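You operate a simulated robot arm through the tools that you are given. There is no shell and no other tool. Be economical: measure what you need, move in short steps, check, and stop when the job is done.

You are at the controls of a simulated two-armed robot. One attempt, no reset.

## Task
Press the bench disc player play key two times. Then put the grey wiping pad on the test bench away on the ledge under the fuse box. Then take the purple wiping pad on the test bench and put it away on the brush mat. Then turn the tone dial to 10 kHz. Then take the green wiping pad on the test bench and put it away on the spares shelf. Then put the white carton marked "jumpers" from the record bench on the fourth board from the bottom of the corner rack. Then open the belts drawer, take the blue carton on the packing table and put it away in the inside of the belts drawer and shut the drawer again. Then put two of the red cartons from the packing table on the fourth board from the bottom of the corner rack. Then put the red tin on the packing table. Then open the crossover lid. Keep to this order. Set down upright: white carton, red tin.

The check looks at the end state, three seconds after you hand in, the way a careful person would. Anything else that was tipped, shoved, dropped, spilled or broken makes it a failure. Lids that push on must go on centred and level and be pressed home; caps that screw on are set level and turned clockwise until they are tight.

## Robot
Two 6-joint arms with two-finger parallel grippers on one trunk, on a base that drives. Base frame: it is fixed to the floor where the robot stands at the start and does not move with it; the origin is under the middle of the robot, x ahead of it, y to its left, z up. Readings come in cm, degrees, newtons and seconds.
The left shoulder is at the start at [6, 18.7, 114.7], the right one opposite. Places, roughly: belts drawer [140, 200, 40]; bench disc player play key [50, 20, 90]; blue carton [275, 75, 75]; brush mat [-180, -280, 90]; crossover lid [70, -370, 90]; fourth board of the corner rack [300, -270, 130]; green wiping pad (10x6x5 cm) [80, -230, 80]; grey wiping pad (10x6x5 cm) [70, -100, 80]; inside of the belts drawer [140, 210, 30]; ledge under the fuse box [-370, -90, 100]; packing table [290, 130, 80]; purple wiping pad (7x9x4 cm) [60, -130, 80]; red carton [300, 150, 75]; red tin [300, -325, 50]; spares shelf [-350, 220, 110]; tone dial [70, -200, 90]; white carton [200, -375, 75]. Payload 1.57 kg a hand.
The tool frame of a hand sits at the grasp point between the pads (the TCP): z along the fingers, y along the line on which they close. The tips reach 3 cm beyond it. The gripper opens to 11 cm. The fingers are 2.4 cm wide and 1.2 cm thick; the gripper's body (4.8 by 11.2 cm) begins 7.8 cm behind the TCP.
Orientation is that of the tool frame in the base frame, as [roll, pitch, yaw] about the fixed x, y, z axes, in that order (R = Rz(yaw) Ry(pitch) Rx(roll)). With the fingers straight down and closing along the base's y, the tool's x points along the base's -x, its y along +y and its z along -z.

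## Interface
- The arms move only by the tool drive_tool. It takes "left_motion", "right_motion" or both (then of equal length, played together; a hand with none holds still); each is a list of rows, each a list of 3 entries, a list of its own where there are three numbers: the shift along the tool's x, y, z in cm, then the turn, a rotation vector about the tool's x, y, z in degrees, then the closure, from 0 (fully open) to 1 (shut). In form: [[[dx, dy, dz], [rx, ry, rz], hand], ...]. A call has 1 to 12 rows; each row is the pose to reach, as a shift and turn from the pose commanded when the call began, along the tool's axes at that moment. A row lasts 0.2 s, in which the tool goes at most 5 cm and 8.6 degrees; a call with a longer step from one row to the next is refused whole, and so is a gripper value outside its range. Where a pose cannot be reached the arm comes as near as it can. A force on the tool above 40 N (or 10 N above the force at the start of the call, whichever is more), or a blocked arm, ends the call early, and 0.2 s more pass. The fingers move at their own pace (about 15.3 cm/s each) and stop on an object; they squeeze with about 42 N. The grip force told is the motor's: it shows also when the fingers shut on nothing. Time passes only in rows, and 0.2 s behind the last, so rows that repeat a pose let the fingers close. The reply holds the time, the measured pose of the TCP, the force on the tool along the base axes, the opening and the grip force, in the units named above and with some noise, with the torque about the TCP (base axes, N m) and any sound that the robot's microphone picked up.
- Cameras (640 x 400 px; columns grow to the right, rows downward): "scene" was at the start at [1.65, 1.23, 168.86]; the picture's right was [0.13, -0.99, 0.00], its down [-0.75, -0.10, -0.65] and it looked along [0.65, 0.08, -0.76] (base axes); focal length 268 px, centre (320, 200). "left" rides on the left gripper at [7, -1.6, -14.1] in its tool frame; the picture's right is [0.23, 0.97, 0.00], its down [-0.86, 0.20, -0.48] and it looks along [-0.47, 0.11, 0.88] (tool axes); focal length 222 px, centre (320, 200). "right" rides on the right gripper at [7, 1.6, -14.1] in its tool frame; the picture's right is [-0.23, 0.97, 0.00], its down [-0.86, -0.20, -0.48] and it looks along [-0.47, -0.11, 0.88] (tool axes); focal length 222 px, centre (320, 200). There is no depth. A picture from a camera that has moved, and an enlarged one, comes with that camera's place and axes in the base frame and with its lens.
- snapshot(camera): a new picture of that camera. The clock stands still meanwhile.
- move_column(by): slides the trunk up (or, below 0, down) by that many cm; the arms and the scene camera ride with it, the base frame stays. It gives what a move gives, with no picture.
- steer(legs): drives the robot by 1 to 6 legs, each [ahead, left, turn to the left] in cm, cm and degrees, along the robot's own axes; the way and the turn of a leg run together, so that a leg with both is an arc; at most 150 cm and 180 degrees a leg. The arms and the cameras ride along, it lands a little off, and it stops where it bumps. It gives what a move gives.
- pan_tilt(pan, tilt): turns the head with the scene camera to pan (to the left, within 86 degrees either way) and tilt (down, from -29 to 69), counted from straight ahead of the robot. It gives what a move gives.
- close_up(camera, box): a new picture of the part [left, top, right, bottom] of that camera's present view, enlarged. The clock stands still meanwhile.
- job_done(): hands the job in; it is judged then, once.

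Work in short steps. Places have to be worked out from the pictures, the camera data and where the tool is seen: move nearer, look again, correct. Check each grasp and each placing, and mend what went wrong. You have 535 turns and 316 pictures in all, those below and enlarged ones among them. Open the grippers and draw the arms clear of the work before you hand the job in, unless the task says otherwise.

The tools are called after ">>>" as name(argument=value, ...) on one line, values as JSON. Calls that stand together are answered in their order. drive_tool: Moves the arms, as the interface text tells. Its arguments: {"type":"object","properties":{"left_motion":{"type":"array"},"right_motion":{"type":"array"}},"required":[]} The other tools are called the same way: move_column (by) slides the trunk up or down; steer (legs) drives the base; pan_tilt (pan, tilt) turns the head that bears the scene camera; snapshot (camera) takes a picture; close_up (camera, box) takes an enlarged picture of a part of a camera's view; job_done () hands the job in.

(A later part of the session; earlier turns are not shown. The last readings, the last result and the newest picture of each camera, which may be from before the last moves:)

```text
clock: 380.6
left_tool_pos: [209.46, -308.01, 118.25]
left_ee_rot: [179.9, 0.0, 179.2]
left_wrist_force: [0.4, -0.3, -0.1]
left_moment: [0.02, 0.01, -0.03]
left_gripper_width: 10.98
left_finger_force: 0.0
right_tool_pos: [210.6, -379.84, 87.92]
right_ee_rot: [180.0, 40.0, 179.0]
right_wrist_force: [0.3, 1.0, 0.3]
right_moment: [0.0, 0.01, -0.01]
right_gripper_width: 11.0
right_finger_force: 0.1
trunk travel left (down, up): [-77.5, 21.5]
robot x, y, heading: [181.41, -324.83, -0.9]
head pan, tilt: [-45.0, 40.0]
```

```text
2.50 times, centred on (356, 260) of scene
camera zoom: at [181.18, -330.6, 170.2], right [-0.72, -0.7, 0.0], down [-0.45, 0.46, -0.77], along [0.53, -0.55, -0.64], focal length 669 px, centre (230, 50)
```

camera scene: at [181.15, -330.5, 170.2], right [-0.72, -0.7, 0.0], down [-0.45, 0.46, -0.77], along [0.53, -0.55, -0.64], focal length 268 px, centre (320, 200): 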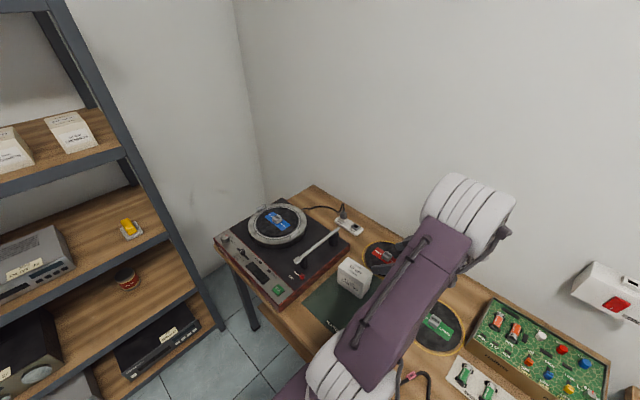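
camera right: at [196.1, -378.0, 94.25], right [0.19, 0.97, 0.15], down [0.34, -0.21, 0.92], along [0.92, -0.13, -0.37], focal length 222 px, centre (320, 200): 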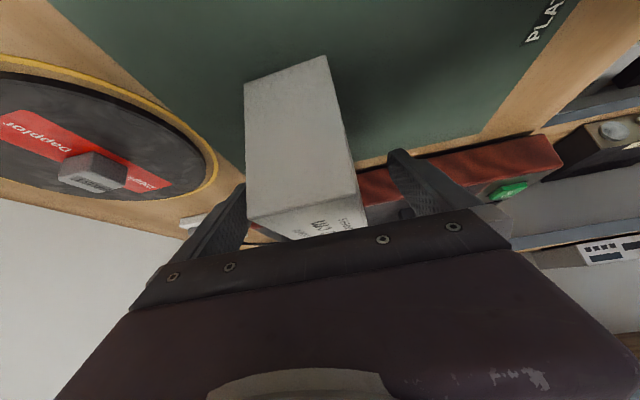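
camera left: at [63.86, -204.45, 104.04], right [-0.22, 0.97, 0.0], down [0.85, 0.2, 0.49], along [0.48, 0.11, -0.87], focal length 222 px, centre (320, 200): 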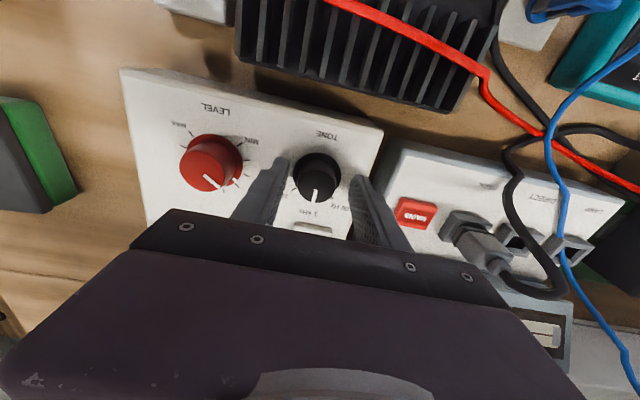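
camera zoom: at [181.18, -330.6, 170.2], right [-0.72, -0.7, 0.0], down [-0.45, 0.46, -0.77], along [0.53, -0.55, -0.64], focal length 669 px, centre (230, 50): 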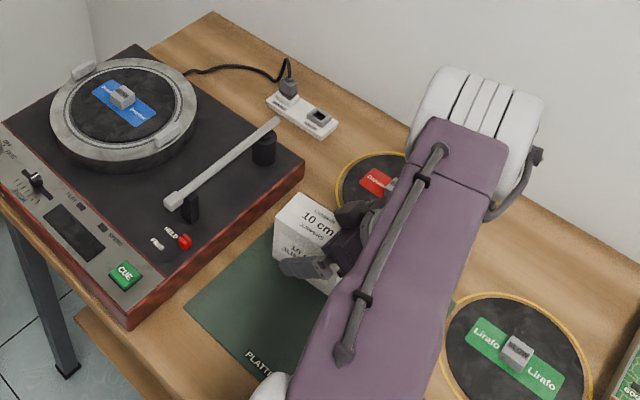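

The carton is nicely between the fingers. I close and lift vertically.

>>> drive_tool(right_motion=[[[0, 0, 0], [0, 0, 0], 0.5], [[0, 0, 0], [0, 0, 0], 1], [[0, 0, 0], [0, 0, 0], 1], [[0, 0, 0], [0, 0, 0], 1]])

>>> drive_tool(right_motion=[[[-1.3, 0, -1.5], [0, 0, 0], 1], [[-3.8, 0, -4.6], [0, 0, 0], 1], [[-6.4, 0, -7.7], [0, 0, 0], 1], [[-9, 0, -10.7], [0, 0, 0], 1], [[-11.6, 0, -13.8], [0, 0, 0], 1], [[-14.1, 0, -16.9], [0, 0, 0], 1], [[-16.7, 0, -19.9], [0, 0, 0], 1]])

>>> snapshot(camera="right")

>>> snapshot(camera="scene")

```text
clock: 381.6
left_tool_pos: [209.42, -308.05, 118.25]
left_ee_rot: [179.9, 0.2, 179.2]
left_wrist_force: [0.6, -0.1, 0.0]
left_moment: [-0.01, -0.01, 0.0]
left_gripper_width: 11.01
left_finger_force: 0.0
right_tool_pos: [210.47, -380.01, 88.07]
right_ee_rot: [-180.0, 40.1, 178.9]
right_wrist_force: [0.1, 0.1, 0.1]
right_moment: [0.02, 0.01, 0.02]
right_gripper_width: 5.94
right_finger_force: 42.0
trunk travel left (down, up): [-77.5, 21.5]
robot x, y, heading: [181.07, -324.6, -0.7]
head pan, tilt: [-45.0, 40.0]
```

```text
clock: 383.2
left_tool_pos: [209.45, -307.97, 118.17]
left_ee_rot: [179.9, 0.1, 179.2]
left_wrist_force: [0.5, 0.1, 0.5]
left_moment: [-0.03, 0.01, -0.03]
left_gripper_width: 11.0
left_finger_force: 0.1
right_tool_pos: [210.38, -379.9, 114.08]
right_ee_rot: [180.0, 40.1, 178.9]
right_wrist_force: [-0.1, 0.8, -1.1]
right_moment: [-0.01, -0.01, 0.01]
right_gripper_width: 5.96
right_finger_force: 41.9
trunk travel left (down, up): [-77.5, 21.5]
robot x, y, heading: [181.3, -324.69, -0.8]
head pan, tilt: [-45.0, 40.0]
```

```text
208 pictures are left
camera right: at [195.91, -377.9, 120.36], right [0.19, 0.97, 0.15], down [0.34, -0.21, 0.92], along [0.92, -0.13, -0.37], focal length 222 px, centre (320, 200)
```

right: 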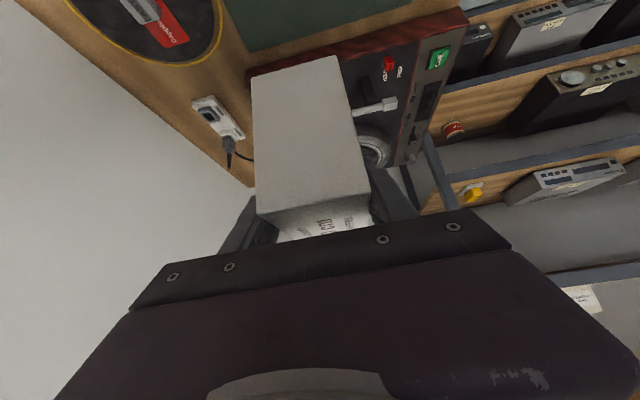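

```text
207 pictures are left
camera scene: at [181.09, -330.45, 170.19], right [-0.72, -0.7, 0.0], down [-0.45, 0.46, -0.77], along [0.53, -0.55, -0.64], focal length 268 px, centre (320, 200)
```

scene: 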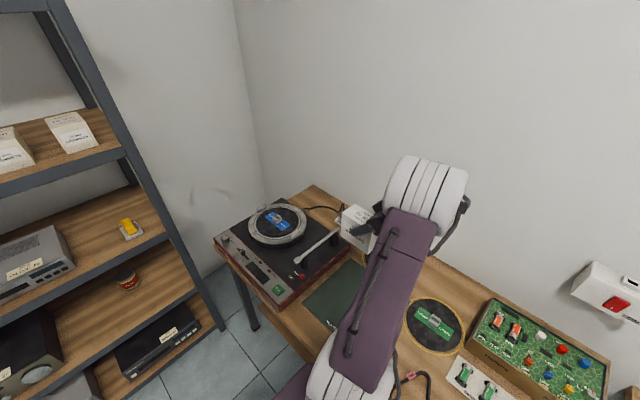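

The carton is held level. I back away from the bench to y≈-262, raise the trunk 20 cm and bring the hand in front of me.

>>> steer(legs=[[0, 62, 0.8]])

>>> move_column(by=20)

>>> drive_tool(right_motion=[[[-0.5, 4, -0.5], [0, 0, 0], 1], [[-1, 8, -1], [0, 0, 0], 1], [[-1.5, 12, -1.5], [0, 0, 0], 1], [[-2, 16, -2], [0, 0, 0], 1], [[-2.5, 20, -2.5], [0, 0, 0], 1], [[-3, 24, -3], [0, 0, 0], 1], [[-3.5, 28, -3.5], [0, 0, 0], 1], [[-4, 32, -4.5], [0, 0, 0], 1]])

>>> pan_tilt(pan=0, tilt=25)

>>> snapshot(camera="scene")

```text
clock: 386.7
left_tool_pos: [209.46, -245.35, 118.27]
left_ee_rot: [179.9, 0.1, -179.9]
left_wrist_force: [0.0, 0.3, -0.3]
left_moment: [0.02, -0.01, -0.02]
left_gripper_width: 11.0
left_finger_force: 0.1
right_tool_pos: [211.47, -317.48, 113.84]
right_ee_rot: [180.0, 40.0, 179.6]
right_wrist_force: [-0.3, -0.5, -1.1]
right_moment: [-0.01, 0.03, 0.0]
right_gripper_width: 5.99
right_finger_force: 42.2
trunk travel left (down, up): [-77.5, 21.5]
robot x, y, heading: [181.4, -262.24, -0.1]
head pan, tilt: [-45.0, 40.0]
```

```text
clock: 388.9
left_tool_pos: [209.51, -245.4, 138.29]
left_ee_rot: [179.9, 0.2, -180.0]
left_wrist_force: [0.0, 0.0, -0.1]
left_moment: [-0.03, -0.01, 0.0]
left_gripper_width: 10.98
left_finger_force: 0.1
right_tool_pos: [211.57, -317.23, 133.98]
right_ee_rot: [-180.0, 40.0, 179.8]
right_wrist_force: [0.3, -0.5, -2.4]
right_moment: [0.01, 0.01, 0.0]
right_gripper_width: 5.97
right_finger_force: 42.2
trunk travel left (down, up): [-97.5, 1.5]
robot x, y, heading: [181.79, -262.85, -0.1]
head pan, tilt: [-45.0, 40.0]
```

```text
clock: 390.7
left_tool_pos: [209.63, -245.27, 138.23]
left_ee_rot: [180.0, -0.1, -179.9]
left_wrist_force: [-0.6, 0.4, 0.1]
left_moment: [0.0, 0.02, 0.01]
left_gripper_width: 11.01
left_finger_force: 0.1
right_tool_pos: [217.7, -288.38, 141.09]
right_ee_rot: [-180.0, 39.9, 179.8]
right_wrist_force: [0.6, 0.6, -1.1]
right_moment: [-0.04, 0.02, -0.05]
right_gripper_width: 5.95
right_finger_force: 42.0
right hand out of reach, approached as far as the arm can: row 5, 6, 7, 8
trunk travel left (down, up): [-97.5, 1.5]
robot x, y, heading: [182.06, -262.44, 0.2]
head pan, tilt: [-45.0, 40.0]
```

```text
clock: 391.8
left_tool_pos: [209.5, -245.29, 138.31]
left_ee_rot: [179.9, 0.0, -179.9]
left_wrist_force: [0.3, -0.2, -0.6]
left_moment: [-0.03, -0.01, -0.02]
left_gripper_width: 10.99
left_finger_force: 0.1
right_tool_pos: [217.63, -288.44, 141.12]
right_ee_rot: [180.0, 39.9, 179.9]
right_wrist_force: [0.0, 0.3, -0.6]
right_moment: [0.01, 0.0, 0.0]
right_gripper_width: 5.96
right_finger_force: 41.9
trunk travel left (down, up): [-97.5, 1.5]
robot x, y, heading: [181.58, -262.33, 0.4]
head pan, tilt: [0.0, 25.0]
```

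```text
206 pictures are left
camera scene: at [184.73, -262.29, 192.52], right [0.0, -1.0, 0.0], down [-0.42, 0.0, -0.91], along [0.91, 0.0, -0.42], focal length 268 px, centre (320, 200)
```

scene: 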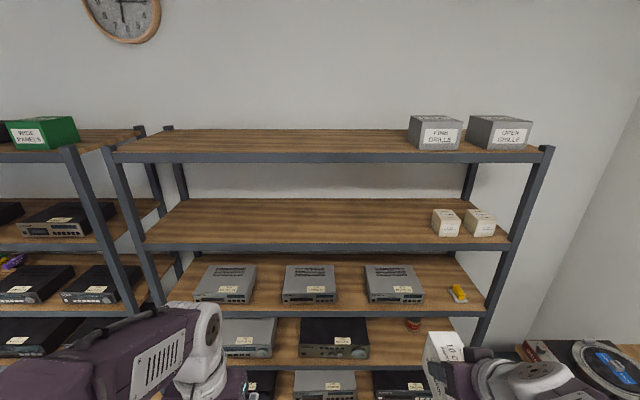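

The 4th board (with the two small white boxes) is at z≈131, its front at x≈276. I raise the hand slightly and drive forward to just short of the rack.

>>> drive_tool(right_motion=[[[-1.5, 0, -1.2], [0, 0, 0], 1], [[-3, 0, -2.5], [0, 0, 0], 1]])

>>> steer(legs=[[45, 0, 0]])

>>> pan_tilt(pan=-20, tilt=35)

>>> snapshot(camera="scene")

>>> snapshot(camera="right")

```text
clock: 392.4
left_tool_pos: [209.52, -245.36, 138.32]
left_ee_rot: [179.9, 0.0, -180.0]
left_wrist_force: [-0.1, 0.1, -0.4]
left_moment: [-0.01, 0.02, -0.02]
left_gripper_width: 11.0
left_finger_force: 0.0
right_tool_pos: [219.5, -288.88, 144.5]
right_ee_rot: [-179.9, 40.0, 179.8]
right_wrist_force: [0.5, 0.4, -0.3]
right_moment: [0.0, -0.02, 0.03]
right_gripper_width: 5.94
right_finger_force: 42.2
right hand out of reach, approached as far as the arm can: row 1, 2
trunk travel left (down, up): [-97.5, 1.5]
robot x, y, heading: [181.38, -262.5, 0.3]
head pan, tilt: [0.0, 25.0]
```

```text
clock: 395.1
left_tool_pos: [254.34, -245.15, 138.42]
left_ee_rot: [179.9, 0.2, -179.8]
left_wrist_force: [-0.1, 0.0, 0.6]
left_moment: [0.01, -0.06, -0.01]
left_gripper_width: 11.0
left_finger_force: 0.0
right_tool_pos: [264.49, -288.68, 144.64]
right_ee_rot: [180.0, 40.1, 179.8]
right_wrist_force: [-0.4, 0.0, -0.8]
right_moment: [0.02, -0.03, -0.03]
right_gripper_width: 5.94
right_finger_force: 42.0
trunk travel left (down, up): [-97.5, 1.5]
robot x, y, heading: [226.93, -261.78, 0.5]
head pan, tilt: [0.0, 25.0]
```

```text
clock: 396.0
left_tool_pos: [254.7, -245.02, 138.24]
left_ee_rot: [179.9, 0.1, -179.8]
left_wrist_force: [-0.2, -0.8, -0.1]
left_moment: [-0.02, -0.01, -0.03]
left_gripper_width: 11.01
left_finger_force: 0.0
right_tool_pos: [264.71, -288.6, 144.36]
right_ee_rot: [180.0, 40.0, 179.9]
right_wrist_force: [-0.7, -0.3, -1.3]
right_moment: [-0.03, 0.04, 0.0]
right_gripper_width: 5.97
right_finger_force: 41.8
trunk travel left (down, up): [-97.5, 1.5]
robot x, y, heading: [226.74, -262.26, 0.1]
head pan, tilt: [-20.0, 35.0]
```

```text
205 pictures are left
camera scene: at [229.1, -265.15, 190.95], right [-0.34, -0.94, 0.0], down [-0.54, 0.19, -0.82], along [0.77, -0.28, -0.57], focal length 268 px, centre (320, 200)
```

scene: 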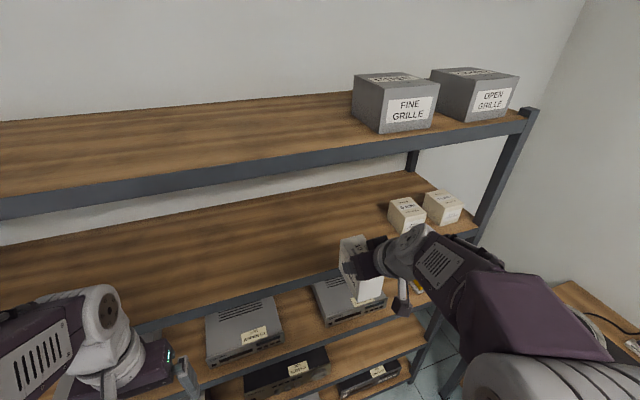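

```text
204 pictures are left
camera right: at [250.22, -286.85, 150.78], right [0.18, 0.97, 0.15], down [0.35, -0.2, 0.92], along [0.92, -0.11, -0.37], focal length 222 px, centre (320, 200)
```

right: 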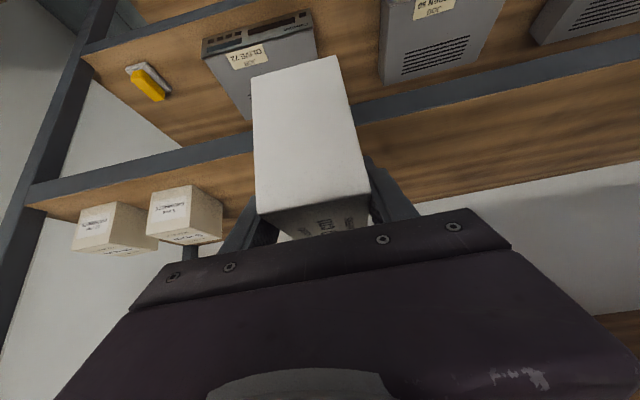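

Clearances look right (carton bottom ≈138, board ≈131). I drive 15 cm more so the carton comes over the board.

>>> steer(legs=[[14, 0, 0]])

>>> drive_tool(right_motion=[[[-2, 0, 1.6], [0, 0, 0], 1], [[-4, 0, 3.5], [0, 0, 0], 1], [[-4, 0, 3.5], [0, 0, 0], 1]])

>>> snapshot(camera="right")

>>> snapshot(camera="scene")

```text
clock: 397.3
left_tool_pos: [268.0, -245.07, 138.36]
left_ee_rot: [179.8, 0.3, -179.8]
left_wrist_force: [-0.1, 0.1, 0.0]
left_moment: [-0.03, -0.03, 0.03]
left_gripper_width: 10.99
left_finger_force: 0.0
right_tool_pos: [278.08, -288.45, 144.55]
right_ee_rot: [179.9, 40.2, 180.0]
right_wrist_force: [0.0, -1.3, -0.6]
right_moment: [0.02, 0.01, 0.0]
right_gripper_width: 5.96
right_finger_force: 42.1
trunk travel left (down, up): [-97.5, 1.5]
robot x, y, heading: [240.8, -262.24, 0.1]
head pan, tilt: [-20.0, 35.0]
```

```text
clock: 398.1
left_tool_pos: [268.63, -245.09, 138.29]
left_ee_rot: [180.0, 0.2, -179.8]
left_wrist_force: [-0.9, 0.2, 0.9]
left_moment: [0.04, 0.03, 0.0]
left_gripper_width: 11.0
left_finger_force: 0.1
right_tool_pos: [284.01, -288.41, 144.27]
right_ee_rot: [-180.0, 40.0, -180.0]
right_wrist_force: [-0.2, -0.1, -1.4]
right_moment: [0.0, 0.0, -0.01]
right_gripper_width: 5.96
right_finger_force: 41.9
trunk travel left (down, up): [-97.5, 1.5]
robot x, y, heading: [240.57, -262.15, 0.2]
head pan, tilt: [-20.0, 35.0]
```

```text
203 pictures are left
camera right: at [269.47, -286.71, 150.63], right [0.17, 0.97, 0.15], down [0.35, -0.2, 0.92], along [0.92, -0.11, -0.37], focal length 222 px, centre (320, 200)
```

right: 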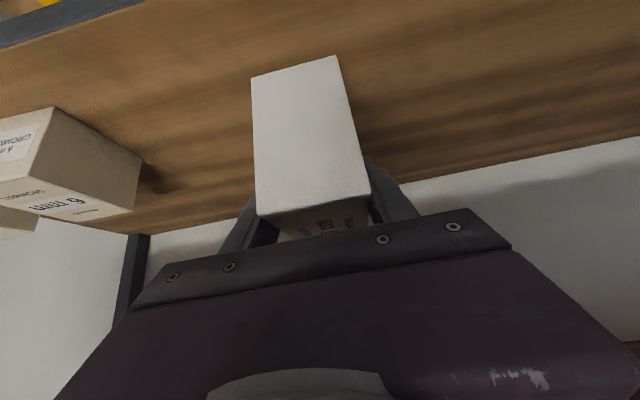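

```text
202 pictures are left
camera scene: at [242.95, -265.06, 190.95], right [-0.34, -0.94, 0.0], down [-0.54, 0.19, -0.82], along [0.77, -0.28, -0.57], focal length 268 px, centre (320, 200)
```

scene: 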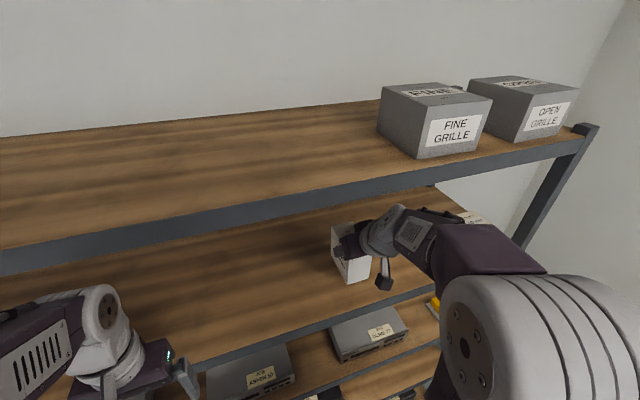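

The carton is over the board. I lower it straight down slowly until contact.

>>> drive_tool(right_motion=[[[1.6, 0, 1.9], [0, 0, 0], 1], [[2.9, 0, 3.4], [0, 0, 0], 1], [[3.6, 0, 4.2], [0, 0, 0], 1], [[4.1, 0, 4.9], [0, 0, 0], 1], [[4.5, 0, 5.4], [0, 0, 0], 1]])

```text
clock: 399.3
left_tool_pos: [268.46, -245.0, 138.4]
left_ee_rot: [180.0, 0.1, -179.8]
left_wrist_force: [-0.2, 0.5, 0.0]
left_moment: [0.0, 0.04, 0.02]
left_gripper_width: 11.0
left_finger_force: 0.1
right_tool_pos: [283.86, -288.48, 137.72]
right_ee_rot: [-179.8, 40.4, -180.0]
right_wrist_force: [2.1, -2.9, 21.2]
right_moment: [0.14, 0.77, 0.13]
right_gripper_width: 5.94
right_finger_force: 42.4
trunk travel left (down, up): [-97.5, 1.5]
robot x, y, heading: [240.6, -262.61, 0.3]
head pan, tilt: [-20.0, 35.0]
```

Touching (front bottom edge first). I release gently and withdraw backward along the tool axis.

>>> drive_tool(right_motion=[[[0, 0, 0], [0, 0, 0], 0.8], [[0, 0, 0], [0, 0, 0], 0.4], [[0, 0, 0], [0, 0, 0], 0.3], [[0, 0, 0], [0, 0, 0], 0.3], [[0, 0, -3], [0, 0, 0], 0.25], [[0, 0, -7], [0, 0, 0], 0.25], [[1, 0, -11], [0, 0, 0], 0.2], [[3, 0, -14], [0, 0, 0], 0]])

>>> snapshot(camera="right")

>>> snapshot(camera="scene")

```text
clock: 401.1
left_tool_pos: [268.65, -245.1, 138.18]
left_ee_rot: [179.9, 0.0, -179.8]
left_wrist_force: [-0.6, -0.2, 1.0]
left_moment: [0.02, 0.0, -0.02]
left_gripper_width: 11.0
left_finger_force: 0.1
right_tool_pos: [277.14, -291.31, 143.89]
right_ee_rot: [179.9, 39.8, 180.0]
right_wrist_force: [-0.1, 0.3, 0.4]
right_moment: [0.01, 0.02, -0.01]
right_gripper_width: 11.04
right_finger_force: 0.0
right hand out of reach, approached as far as the arm can: row 7, 8
trunk travel left (down, up): [-97.5, 1.5]
robot x, y, heading: [240.64, -262.22, 0.2]
head pan, tilt: [-20.0, 35.0]
```

```text
201 pictures are left
camera right: at [262.53, -289.55, 150.35], right [0.17, 0.97, 0.15], down [0.35, -0.2, 0.92], along [0.92, -0.11, -0.37], focal length 222 px, centre (320, 200)
```

right: 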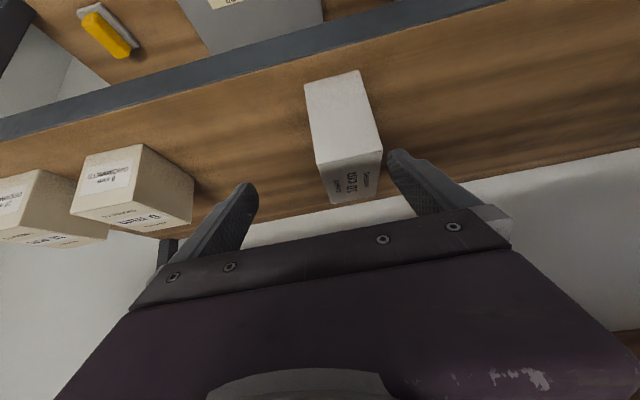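

```text
200 pictures are left
camera scene: at [243.17, -265.24, 190.94], right [-0.34, -0.94, 0.0], down [-0.54, 0.19, -0.82], along [0.77, -0.28, -0.57], focal length 268 px, centre (320, 200)
```

scene: 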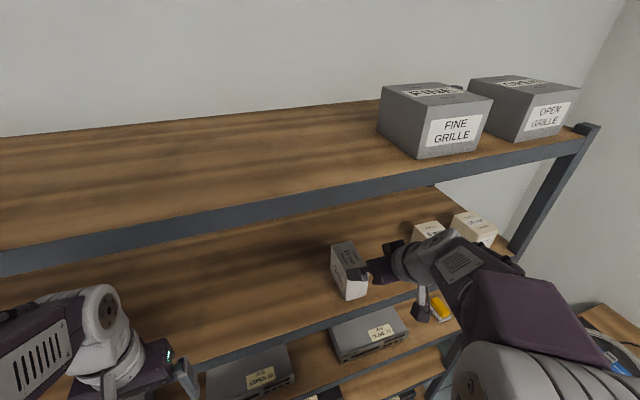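

The carton stands upright on the 4th board. I back the robot straight out.

>>> steer(legs=[[-35, 0, 0]])

>>> pan_tilt(pan=0, tilt=25)

>>> snapshot(camera="scene")

```text
clock: 403.4
left_tool_pos: [233.99, -245.32, 138.3]
left_ee_rot: [180.0, 0.0, -179.9]
left_wrist_force: [-0.3, 1.0, -0.9]
left_moment: [-0.02, 0.0, 0.0]
left_gripper_width: 10.99
left_finger_force: 0.0
right_tool_pos: [242.28, -291.29, 143.95]
right_ee_rot: [180.0, 39.8, 179.9]
right_wrist_force: [-0.4, -0.8, -0.2]
right_moment: [0.01, 0.0, -0.01]
right_gripper_width: 11.01
right_finger_force: 0.1
trunk travel left (down, up): [-97.5, 1.5]
robot x, y, heading: [205.81, -262.26, 0.0]
head pan, tilt: [-20.0, 35.0]
```

```text
clock: 404.2
left_tool_pos: [233.72, -245.14, 138.32]
left_ee_rot: [-180.0, 0.1, -179.8]
left_wrist_force: [0.6, -0.4, 0.2]
left_moment: [0.01, -0.01, 0.01]
left_gripper_width: 10.97
left_finger_force: 0.0
right_tool_pos: [241.94, -291.32, 144.03]
right_ee_rot: [-180.0, 40.0, 179.8]
right_wrist_force: [0.0, 0.3, 0.0]
right_moment: [0.0, -0.02, 0.04]
right_gripper_width: 11.0
right_finger_force: 0.0
trunk travel left (down, up): [-97.5, 1.5]
robot x, y, heading: [205.82, -262.64, 0.1]
head pan, tilt: [0.0, 25.0]
```

```text
199 pictures are left
camera scene: at [208.92, -262.19, 192.52], right [0.0, -1.0, 0.0], down [-0.42, 0.0, -0.91], along [0.91, 0.0, -0.42], focal length 268 px, centre (320, 200)
```

scene: 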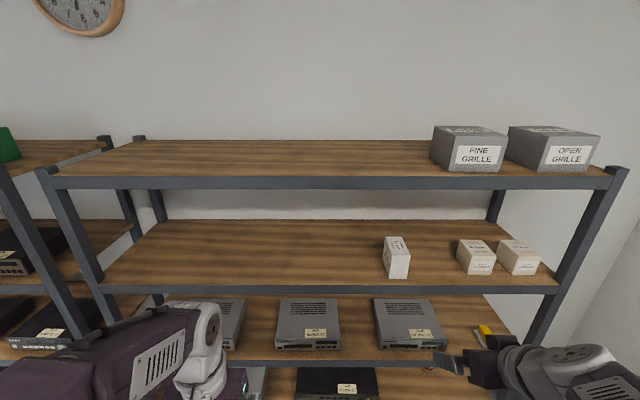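

White carton stands upright. Now the belts drawer: I level the right hand, lower the trunk and drive back up the aisle to the cabinet.

>>> drive_tool(right_motion=[[[0, 0, 0], [0, 8, 0], 0], [[0, 0, 0], [0, 16, 0], 0], [[0, 0, 0], [0, 24, 0], 0], [[0, 0, 0], [0, 32, 0], 0], [[0, 0, 0], [0, 40, 0], 0]])

>>> steer(legs=[[0, 0, 90], [0, -5, 0], [150, 0, 0], [150, 0, 0]])

>>> pan_tilt(pan=0, tilt=25)

>>> snapshot(camera="scene")

```text
clock: 405.4
left_tool_pos: [233.9, -245.22, 138.26]
left_ee_rot: [179.9, 0.0, -179.8]
left_wrist_force: [-0.1, 0.7, 0.0]
left_moment: [0.0, 0.01, 0.0]
left_gripper_width: 11.03
left_finger_force: 0.0
right_tool_pos: [242.11, -291.26, 144.0]
right_ee_rot: [-179.9, -0.3, 179.8]
right_wrist_force: [-0.9, 1.0, -0.8]
right_moment: [-0.01, -0.02, 0.01]
right_gripper_width: 11.01
right_finger_force: 0.1
trunk travel left (down, up): [-97.5, 1.5]
robot x, y, heading: [205.92, -262.36, 0.3]
head pan, tilt: [0.0, 25.0]
```

```text
clock: 424.1
left_tool_pos: [191.37, 63.85, 138.29]
left_ee_rot: [179.9, 0.0, -89.4]
left_wrist_force: [0.3, 0.3, 0.7]
left_moment: [0.01, -0.02, 0.01]
left_gripper_width: 11.02
left_finger_force: 0.1
right_tool_pos: [237.31, 72.26, 144.13]
right_ee_rot: [180.0, 0.0, -89.8]
right_wrist_force: [0.1, -0.7, 0.3]
right_moment: [0.01, -0.01, -0.03]
right_gripper_width: 10.99
right_finger_force: 0.0
trunk travel left (down, up): [-97.5, 1.5]
robot x, y, heading: [208.83, 35.69, 90.8]
head pan, tilt: [0.0, 25.0]
```

```text
clock: 424.7
left_tool_pos: [191.27, 63.82, 138.35]
left_ee_rot: [179.8, 0.2, -89.4]
left_wrist_force: [-0.1, -0.2, 0.2]
left_moment: [-0.02, -0.02, 0.01]
left_gripper_width: 10.99
left_finger_force: 0.1
right_tool_pos: [237.37, 72.47, 144.1]
right_ee_rot: [180.0, 0.1, -89.7]
right_wrist_force: [0.0, 0.0, -0.1]
right_moment: [0.02, -0.02, 0.03]
right_gripper_width: 11.0
right_finger_force: 0.2
trunk travel left (down, up): [-97.5, 1.5]
robot x, y, heading: [208.68, 35.78, 90.8]
head pan, tilt: [0.0, 25.0]
```

```text
198 pictures are left
camera scene: at [208.66, 39.46, 192.53], right [1.0, 0.01, 0.0], down [0.0, -0.42, -0.91], along [-0.01, 0.91, -0.42], focal length 268 px, centre (320, 200)
```

scene: 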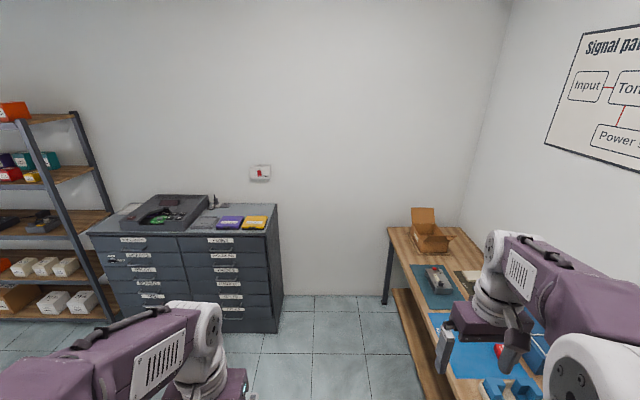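

I zoom in on the drawer labels.

>>> close_up(camera="scene", box=[80, 190, 290, 335])

```text
2.76 times, centred on (185, 262) of scene
camera zoom: at [208.66, 39.46, 192.53], right [1.0, 0.01, 0.0], down [0.0, -0.42, -0.91], along [-0.01, 0.91, -0.42], focal length 738 px, centre (692, 28)
```

zoom: 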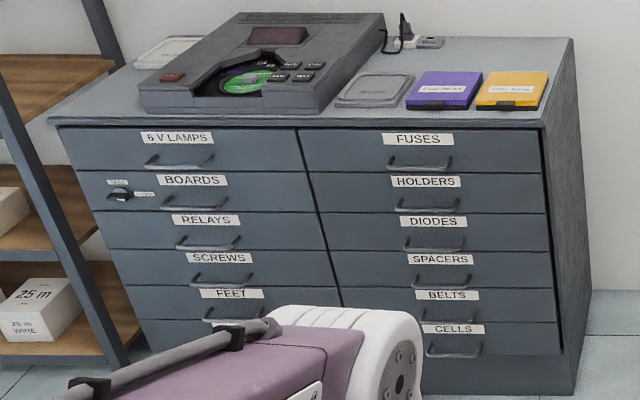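

BELTS is the fifth drawer in the right column, handle near (141, 187, 40). I drive in front of it and lower the trunk, keeping the hands in.

>>> steer(legs=[[85, 0, -0.8], [0, 48, 0]])

>>> move_column(by=-70)

>>> pan_tilt(pan=0, tilt=35)

>>> snapshot(camera="scene")

```text
clock: 431.6
left_tool_pos: [144.24, 148.74, 138.3]
left_ee_rot: [179.8, 0.1, -90.7]
left_wrist_force: [0.5, -0.1, 0.0]
left_moment: [0.0, 0.02, 0.01]
left_gripper_width: 10.99
left_finger_force: 0.1
right_tool_pos: [190.67, 156.4, 144.02]
right_ee_rot: [-180.0, 0.1, -91.1]
right_wrist_force: [0.3, -0.9, -0.5]
right_moment: [0.01, 0.03, -0.03]
right_gripper_width: 10.99
right_finger_force: 0.0
trunk travel left (down, up): [-97.5, 1.5]
robot x, y, heading: [160.83, 120.33, 89.2]
head pan, tilt: [0.0, 25.0]
```

```text
refused: -70 is not a number from -40 to 40
```

```text
clock: 432.4
left_tool_pos: [144.18, 148.71, 138.23]
left_ee_rot: [179.9, 0.1, -90.7]
left_wrist_force: [0.8, 0.0, -0.2]
left_moment: [0.0, 0.02, -0.04]
left_gripper_width: 10.99
left_finger_force: 0.1
right_tool_pos: [190.35, 156.26, 144.02]
right_ee_rot: [180.0, 0.1, -91.1]
right_wrist_force: [0.1, 0.8, 0.1]
right_moment: [0.01, 0.03, -0.01]
right_gripper_width: 11.02
right_finger_force: 0.0
trunk travel left (down, up): [-97.5, 1.5]
robot x, y, heading: [160.69, 120.68, 89.2]
head pan, tilt: [0.0, 35.0]
```

```text
196 pictures are left
camera scene: at [160.96, 123.67, 190.95], right [1.0, -0.01, 0.0], down [-0.01, -0.57, -0.82], along [0.01, 0.82, -0.57], focal length 268 px, centre (320, 200)
```

scene: 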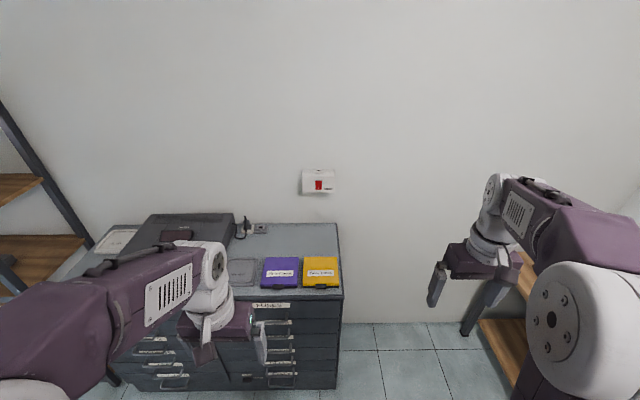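

Lower in two steps.

>>> move_column(by=-40)

>>> move_column(by=-30)

>>> pan_tilt(pan=10, tilt=45)

>>> snapshot(camera="scene")

>>> snapshot(camera="left")

```text
clock: 436.2
left_tool_pos: [143.98, 148.79, 98.24]
left_ee_rot: [-180.0, 0.1, -90.6]
left_wrist_force: [0.1, 0.0, 0.1]
left_moment: [0.01, 0.0, 0.0]
left_gripper_width: 10.98
left_finger_force: 0.1
right_tool_pos: [190.22, 156.31, 104.14]
right_ee_rot: [-179.9, 0.0, -90.9]
right_wrist_force: [0.3, 0.1, -0.1]
right_moment: [0.04, -0.01, -0.01]
right_gripper_width: 10.99
right_finger_force: 0.0
trunk travel left (down, up): [-57.5, 41.5]
robot x, y, heading: [160.88, 120.86, 89.4]
head pan, tilt: [0.0, 35.0]
```

```text
clock: 439.2
left_tool_pos: [144.05, 148.79, 68.35]
left_ee_rot: [-180.0, 0.1, -90.7]
left_wrist_force: [0.2, 0.1, -0.3]
left_moment: [-0.03, -0.01, 0.0]
left_gripper_width: 11.01
left_finger_force: 0.1
right_tool_pos: [190.32, 156.29, 74.01]
right_ee_rot: [-180.0, 0.1, -91.0]
right_wrist_force: [0.0, -0.2, -0.2]
right_moment: [-0.02, -0.02, 0.02]
right_gripper_width: 11.01
right_finger_force: 0.0
trunk travel left (down, up): [-27.5, 71.5]
robot x, y, heading: [160.78, 120.63, 89.3]
head pan, tilt: [0.0, 35.0]
```

```text
clock: 439.9
left_tool_pos: [143.99, 148.74, 68.25]
left_ee_rot: [179.9, 0.1, -90.7]
left_wrist_force: [0.4, -0.1, 0.1]
left_moment: [-0.01, -0.01, -0.02]
left_gripper_width: 11.02
left_finger_force: 0.0
right_tool_pos: [190.34, 156.24, 74.06]
right_ee_rot: [-179.9, 0.0, -90.9]
right_wrist_force: [0.0, 0.1, 0.4]
right_moment: [-0.02, 0.0, -0.02]
right_gripper_width: 11.01
right_finger_force: 0.1
trunk travel left (down, up): [-27.5, 71.5]
robot x, y, heading: [160.84, 120.87, 89.4]
head pan, tilt: [10.0, 45.0]
```

```text
195 pictures are left
camera scene: at [159.42, 122.89, 119.47], right [0.99, 0.16, 0.0], down [0.11, -0.7, -0.71], along [-0.11, 0.7, -0.71], focal length 268 px, centre (320, 200)
```

scene: 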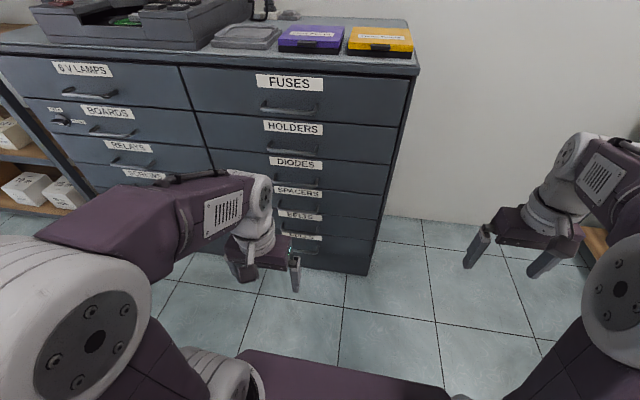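

```text
194 pictures are left
camera left: at [145.64, 141.74, 82.39], right [-0.98, -0.21, 0.0], down [-0.19, 0.86, 0.48], along [-0.1, 0.47, -0.88], focal length 222 px, centre (320, 200)
```

left: 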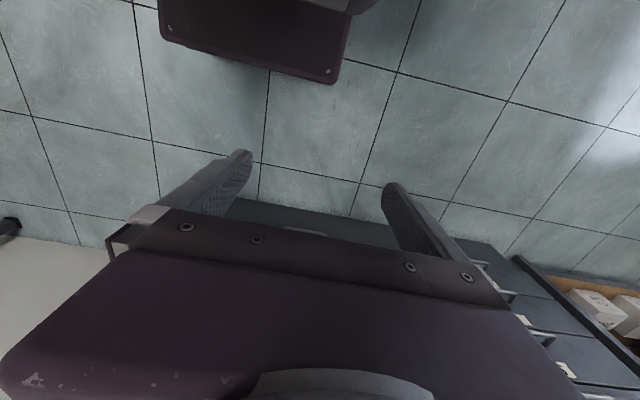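

Zoom on the BELTS drawer.

>>> close_up(camera="scene", box=[230, 150, 390, 280])

```text
3.08 times, centred on (310, 215) of scene
camera zoom: at [159.42, 122.89, 119.47], right [0.99, 0.16, 0.0], down [0.11, -0.7, -0.71], along [-0.11, 0.7, -0.71], focal length 823 px, centre (351, 154)
```

zoom: 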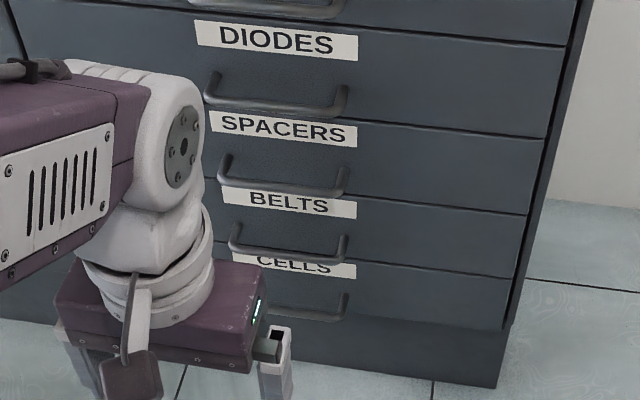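

The cabinet front is at y≈193; the BELTS handle bar is near (140.5, 189, 34). I pitch the left hand to point forward while moving ahead.

>>> drive_tool(left_motion=[[[-2, 0, 0], [0, -8, 0], 0], [[-4, 0, 0], [0, -16, 0], 0], [[-6, 0, 0], [0, -24, 0], 0], [[-8, 0, 0], [0, -32, 0], 0], [[-10, 0, 0], [0, -40, 0], 0], [[-12, 0, 0], [0, -48, 0], 0], [[-14, 0, 0], [0, -56, 0], 0], [[-16, 0, 0], [0, -64, 0], 0], [[-18, 0, 0], [0, -72, 0], 0], [[-20, 0, 0], [0, -80, 0], 0], [[-22, 0, 0], [0, -88, 0], 0]])

>>> snapshot(camera="left")

```text
clock: 442.3
left_tool_pos: [147.86, 172.33, 74.14]
left_ee_rot: [125.7, 84.1, -144.4]
left_wrist_force: [-0.3, -0.4, 0.6]
left_moment: [0.04, -0.02, -0.01]
left_gripper_width: 10.99
left_finger_force: 0.0
left hand out of reach, approached as far as the arm can: row 5, 6, 7, 8, 9, 10, 11
right_tool_pos: [190.41, 156.38, 74.03]
right_ee_rot: [-180.0, 0.0, -91.1]
right_wrist_force: [0.4, 0.2, -0.9]
right_moment: [0.0, 0.03, -0.02]
right_gripper_width: 11.0
right_finger_force: 0.1
trunk travel left (down, up): [-27.5, 71.5]
robot x, y, heading: [161.18, 120.74, 89.3]
head pan, tilt: [10.0, 45.0]
```

```text
192 pictures are left
camera left: at [149.09, 157.81, 67.84], right [-0.99, -0.01, -0.15], down [-0.13, -0.43, 0.9], along [-0.07, 0.9, 0.42], focal length 222 px, centre (320, 200)
```

left: 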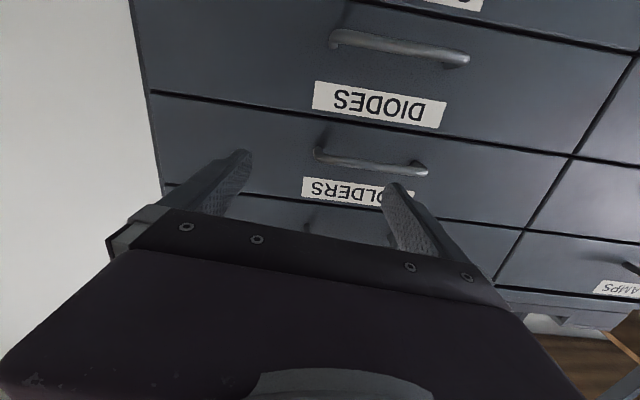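

Handle spacing (≈13.7 cm) confirms BELTS at about (140.3, 189, 34). I lower the trunk 25 cm.

>>> move_column(by=-25)

>>> snapshot(camera="left")

>>> snapshot(camera="scene")

```text
clock: 444.9
left_tool_pos: [147.88, 172.41, 49.07]
left_ee_rot: [126.1, 84.2, -143.7]
left_wrist_force: [-0.6, 0.4, -0.6]
left_moment: [0.02, 0.0, -0.02]
left_gripper_width: 10.98
left_finger_force: 0.1
right_tool_pos: [190.39, 156.39, 49.07]
right_ee_rot: [180.0, -0.1, -91.0]
right_wrist_force: [-0.5, 0.0, 0.3]
right_moment: [-0.01, -0.01, 0.01]
right_gripper_width: 11.0
right_finger_force: 0.1
trunk travel left (down, up): [-2.5, 96.5]
robot x, y, heading: [161.15, 120.78, 89.5]
head pan, tilt: [10.0, 45.0]
```

```text
191 pictures are left
camera left: at [149.06, 157.8, 42.85], right [-0.99, -0.01, -0.15], down [-0.13, -0.43, 0.9], along [-0.08, 0.9, 0.42], focal length 222 px, centre (320, 200)
```

left: 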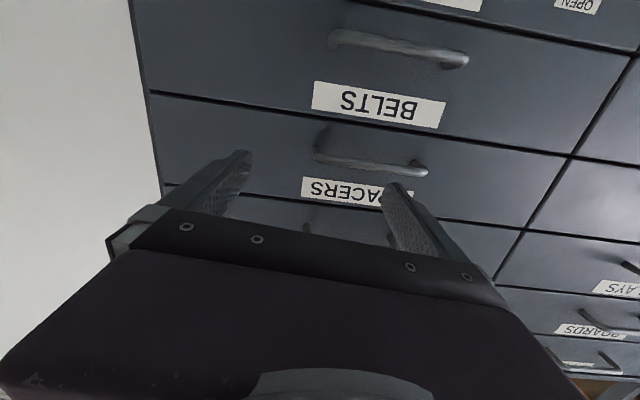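

```text
190 pictures are left
camera scene: at [159.42, 122.89, 94.47], right [0.99, 0.16, 0.0], down [0.11, -0.7, -0.71], along [-0.11, 0.7, -0.71], focal length 268 px, centre (320, 200)
```

scene: 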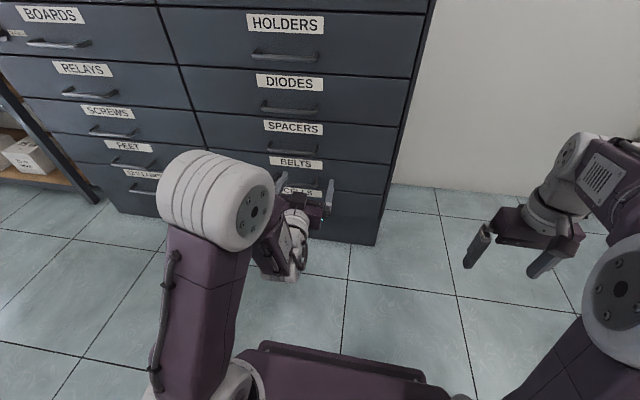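

BELTS handle bar is at about (140.3, 189, 36). I roll the hand so the fingers close vertically and line up ~11 cm in front of it.

>>> drive_tool(left_motion=[[[1.2, 0.6, 0.5], [0, 0, 7.8], 0], [[2.4, 1.2, 1], [0, 0, 15.6], 0], [[3.6, 1.8, 1.5], [0, 0, 23.4], 0.2], [[4.8, 2.4, 2], [0, 0, 31.2], 0.4], [[6, 3, 2.5], [0, 0, 39], 0.5], [[7.2, 3.6, 3], [0, 0, 46.8], 0.5], [[8.4, 4.2, 3.5], [0, 0, 54.6], 0.5], [[9.6, 4.8, 4], [0, 0, 62.4], 0.5], [[10.8, 5.4, 4.5], [0, 0, 70.2], 0.5], [[12, 6, 5], [0, 0, 78], 0.5], [[13.2, 6.4, 5.5], [0, 0, 85.5], 0.5]])

>>> snapshot(camera="left")

>>> snapshot(camera="scene")

```text
clock: 447.3
left_tool_pos: [147.17, 175.59, 35.92]
left_ee_rot: [93.3, -0.6, -177.7]
left_wrist_force: [-0.2, 0.3, -0.2]
left_moment: [0.01, -0.01, -0.02]
left_gripper_width: 5.5
left_finger_force: 0.1
left hand out of reach, approached as far as the arm can: row 1, 2, 3, 4, 5, 6, 7, 8, 9, 10, 11
right_tool_pos: [190.27, 156.32, 49.16]
right_ee_rot: [180.0, 0.0, -90.9]
right_wrist_force: [0.1, 0.9, 0.6]
right_moment: [0.01, 0.0, 0.03]
right_gripper_width: 10.99
right_finger_force: 0.0
trunk travel left (down, up): [-2.5, 96.5]
robot x, y, heading: [160.89, 120.72, 89.0]
head pan, tilt: [10.0, 45.0]
```

```text
189 pictures are left
camera left: at [140.8, 161.09, 35.21], right [-0.22, 0.05, 0.97], down [0.88, -0.43, 0.22], along [0.43, 0.9, 0.05], focal length 222 px, centre (320, 200)
```

left: 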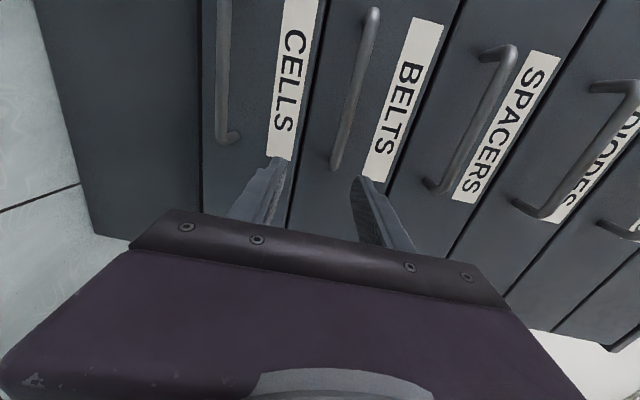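

```text
188 pictures are left
camera scene: at [159.42, 122.89, 94.47], right [0.99, 0.16, 0.0], down [0.11, -0.7, -0.71], along [-0.11, 0.7, -0.71], focal length 268 px, centre (320, 200)
```

scene: 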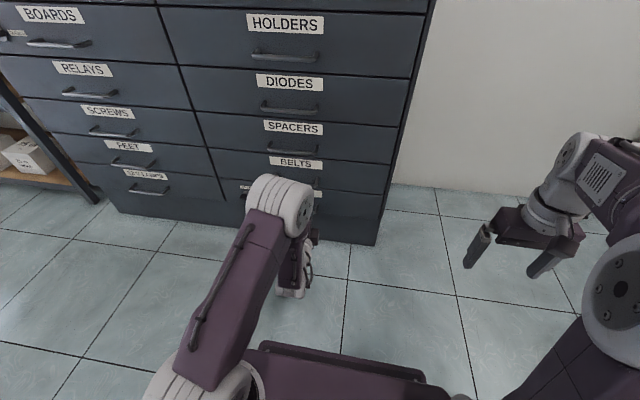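

The bar is at z≈37.2 (x 133–149). The arm is at its limit sideways, so I use base and trunk: 5 cm left, 1.4 cm up, then check.

>>> steer(legs=[[0, 5.5, 0.5]])

>>> move_column(by=1.4)

>>> steer(legs=[[7, 0, 0]])

>>> snapshot(camera="left")

```text
clock: 448.2
left_tool_pos: [141.06, 175.6, 35.94]
left_ee_rot: [93.2, -0.3, -177.1]
left_wrist_force: [-0.3, -0.2, -0.3]
left_moment: [0.06, -0.01, -0.03]
left_gripper_width: 5.5
left_finger_force: 0.1
right_tool_pos: [184.46, 156.6, 49.05]
right_ee_rot: [-180.0, 0.0, -90.5]
right_wrist_force: [-0.3, -0.2, -0.3]
right_moment: [0.02, 0.02, 0.01]
right_gripper_width: 10.98
right_finger_force: 0.0
trunk travel left (down, up): [-2.5, 96.5]
robot x, y, heading: [155.45, 120.87, 89.8]
head pan, tilt: [10.0, 45.0]
```

```text
clock: 448.9
left_tool_pos: [141.17, 175.49, 37.48]
left_ee_rot: [93.3, -0.2, -177.1]
left_wrist_force: [0.3, -0.5, 0.2]
left_moment: [0.0, 0.0, 0.03]
left_gripper_width: 5.51
left_finger_force: 0.0
right_tool_pos: [184.52, 156.61, 50.42]
right_ee_rot: [-180.0, 0.0, -90.4]
right_wrist_force: [-0.3, -0.1, -0.1]
right_moment: [0.03, -0.02, -0.03]
right_gripper_width: 11.0
right_finger_force: 0.1
trunk travel left (down, up): [-3.9, 95.1]
robot x, y, heading: [155.58, 120.45, 89.8]
head pan, tilt: [10.0, 45.0]
```

```text
clock: 449.9
left_tool_pos: [141.07, 182.63, 37.32]
left_ee_rot: [93.3, -0.3, -177.1]
left_wrist_force: [-0.1, 0.6, -0.8]
left_moment: [0.02, -0.02, -0.02]
left_gripper_width: 5.52
left_finger_force: 0.2
right_tool_pos: [184.49, 163.64, 50.5]
right_ee_rot: [180.0, 0.0, -90.4]
right_wrist_force: [-0.2, -0.3, 0.4]
right_moment: [0.02, -0.01, -0.03]
right_gripper_width: 11.03
right_finger_force: 0.1
trunk travel left (down, up): [-3.9, 95.1]
robot x, y, heading: [155.11, 127.54, 90.0]
head pan, tilt: [10.0, 45.0]
```

```text
187 pictures are left
camera left: at [134.94, 167.99, 36.6], right [-0.22, 0.05, 0.97], down [0.88, -0.42, 0.22], along [0.42, 0.91, 0.05], focal length 222 px, centre (320, 200)
```

left: 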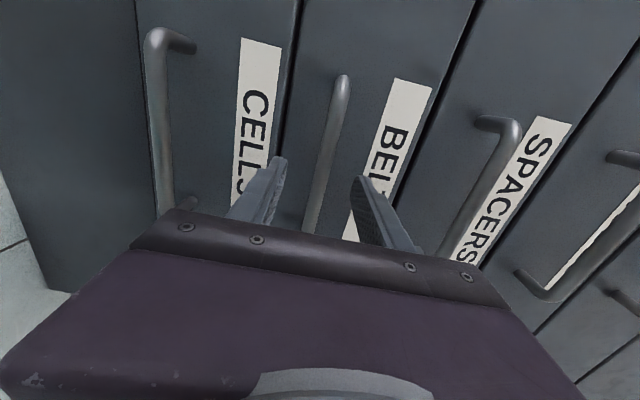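

The bar lies between the fingers. I advance 4.5 cm and close on it.

>>> steer(legs=[[4.5, 0, 0]])

>>> drive_tool(left_motion=[[[0, 0, 0], [0, 0, 0], 0.7], [[0, 0, 0], [0, 0, 0], 1], [[0, 0, 0], [0, 0, 0], 1]])

>>> snapshot(camera="left")

```text
clock: 450.8
left_tool_pos: [141.23, 185.44, 37.21]
left_ee_rot: [93.6, -0.4, -177.2]
left_wrist_force: [-0.9, -8.1, 2.8]
left_moment: [0.45, -0.05, -0.08]
left_gripper_width: 5.79
left_finger_force: 1.8
right_tool_pos: [184.46, 167.1, 50.37]
right_ee_rot: [-179.9, -0.1, -90.3]
right_wrist_force: [-0.2, 0.9, -0.3]
right_moment: [-0.02, -0.02, 0.01]
right_gripper_width: 11.0
right_finger_force: 0.1
trunk travel left (down, up): [-3.9, 95.1]
robot x, y, heading: [155.34, 130.98, 89.9]
head pan, tilt: [10.0, 45.0]
stopped in leg 1: the force on the tool passed its limit (the readings are from after the stop); the commanded pose is now the measured one
```

```text
clock: 451.6
left_tool_pos: [141.19, 185.59, 37.22]
left_ee_rot: [93.7, -0.4, -177.3]
left_wrist_force: [-0.3, 0.7, 3.5]
left_moment: [0.01, -0.39, 0.09]
left_gripper_width: 1.18
left_finger_force: 29.6
right_tool_pos: [184.62, 167.13, 50.5]
right_ee_rot: [-180.0, -0.1, -90.5]
right_wrist_force: [0.2, 0.0, -0.4]
right_moment: [0.04, 0.0, -0.02]
right_gripper_width: 11.01
right_finger_force: 0.0
trunk travel left (down, up): [-3.9, 95.1]
robot x, y, heading: [155.33, 131.13, 89.9]
head pan, tilt: [10.0, 45.0]
```

```text
186 pictures are left
camera left: at [134.92, 170.96, 36.53], right [-0.22, 0.05, 0.97], down [0.88, -0.42, 0.22], along [0.42, 0.9, 0.05], focal length 222 px, centre (320, 200)
```

left: 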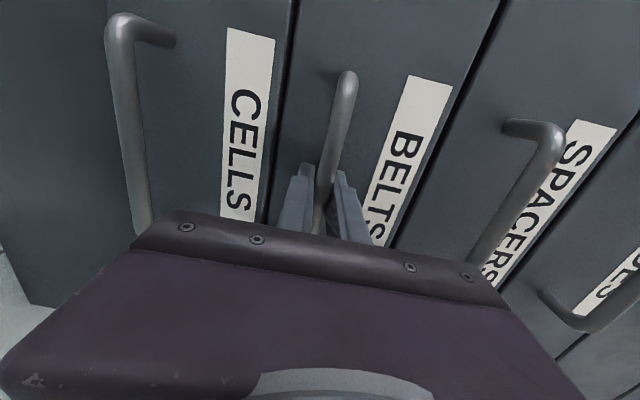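

The bar is gripped. I pull by driving back 10 cm and check that the drawer follows.

>>> steer(legs=[[-10, 0, 0]])

>>> snapshot(camera="scene")

```text
clock: 452.7
left_tool_pos: [141.17, 175.56, 37.27]
left_ee_rot: [93.7, -0.4, -177.3]
left_wrist_force: [5.2, -0.7, 4.5]
left_moment: [-0.04, -0.43, -0.05]
left_gripper_width: 1.18
left_finger_force: 28.5
right_tool_pos: [184.43, 157.08, 50.48]
right_ee_rot: [-179.9, -0.1, -90.3]
right_wrist_force: [0.1, -0.8, -0.1]
right_moment: [0.0, 0.03, 0.0]
right_gripper_width: 10.99
right_finger_force: 0.2
trunk travel left (down, up): [-3.9, 95.1]
robot x, y, heading: [155.56, 121.33, 90.0]
head pan, tilt: [10.0, 45.0]
```

```text
185 pictures are left
camera scene: at [153.94, 123.4, 95.87], right [0.99, 0.17, 0.0], down [0.12, -0.7, -0.71], along [-0.12, 0.7, -0.71], focal length 268 px, centre (320, 200)
```

scene: 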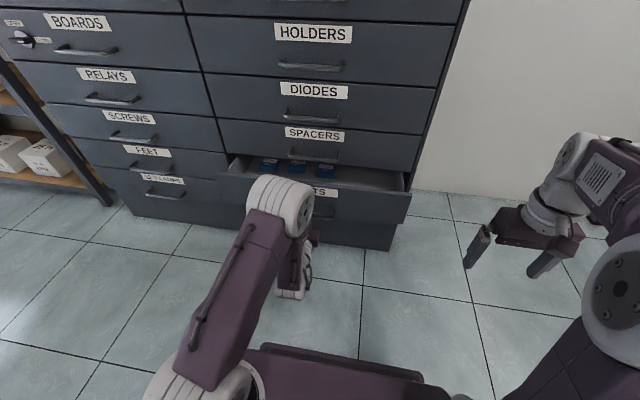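

The drawer slides out (blue cartons already inside at the back). I pull another 20 cm.

>>> steer(legs=[[-20, 0, 0]])

>>> snapshot(camera="scene")

```text
clock: 454.3
left_tool_pos: [141.19, 155.57, 37.21]
left_ee_rot: [93.7, -0.5, -177.2]
left_wrist_force: [8.3, -0.6, 2.8]
left_moment: [0.0, -0.38, -0.17]
left_gripper_width: 1.17
left_finger_force: 28.9
right_tool_pos: [184.46, 137.13, 50.5]
right_ee_rot: [-180.0, -0.1, -90.4]
right_wrist_force: [-0.7, -0.1, 1.0]
right_moment: [0.02, -0.02, 0.02]
right_gripper_width: 10.97
right_finger_force: 0.0
trunk travel left (down, up): [-3.9, 95.1]
robot x, y, heading: [155.33, 101.31, 89.8]
head pan, tilt: [10.0, 45.0]
```

```text
184 pictures are left
camera scene: at [153.92, 103.4, 95.87], right [0.99, 0.17, 0.0], down [0.12, -0.7, -0.71], along [-0.12, 0.7, -0.71], focal length 268 px, centre (320, 200)
```

scene: 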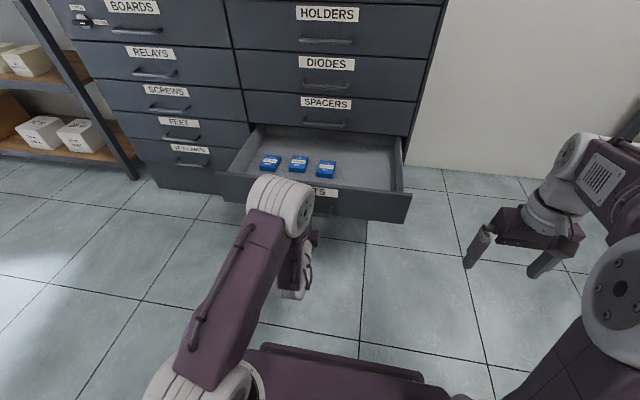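

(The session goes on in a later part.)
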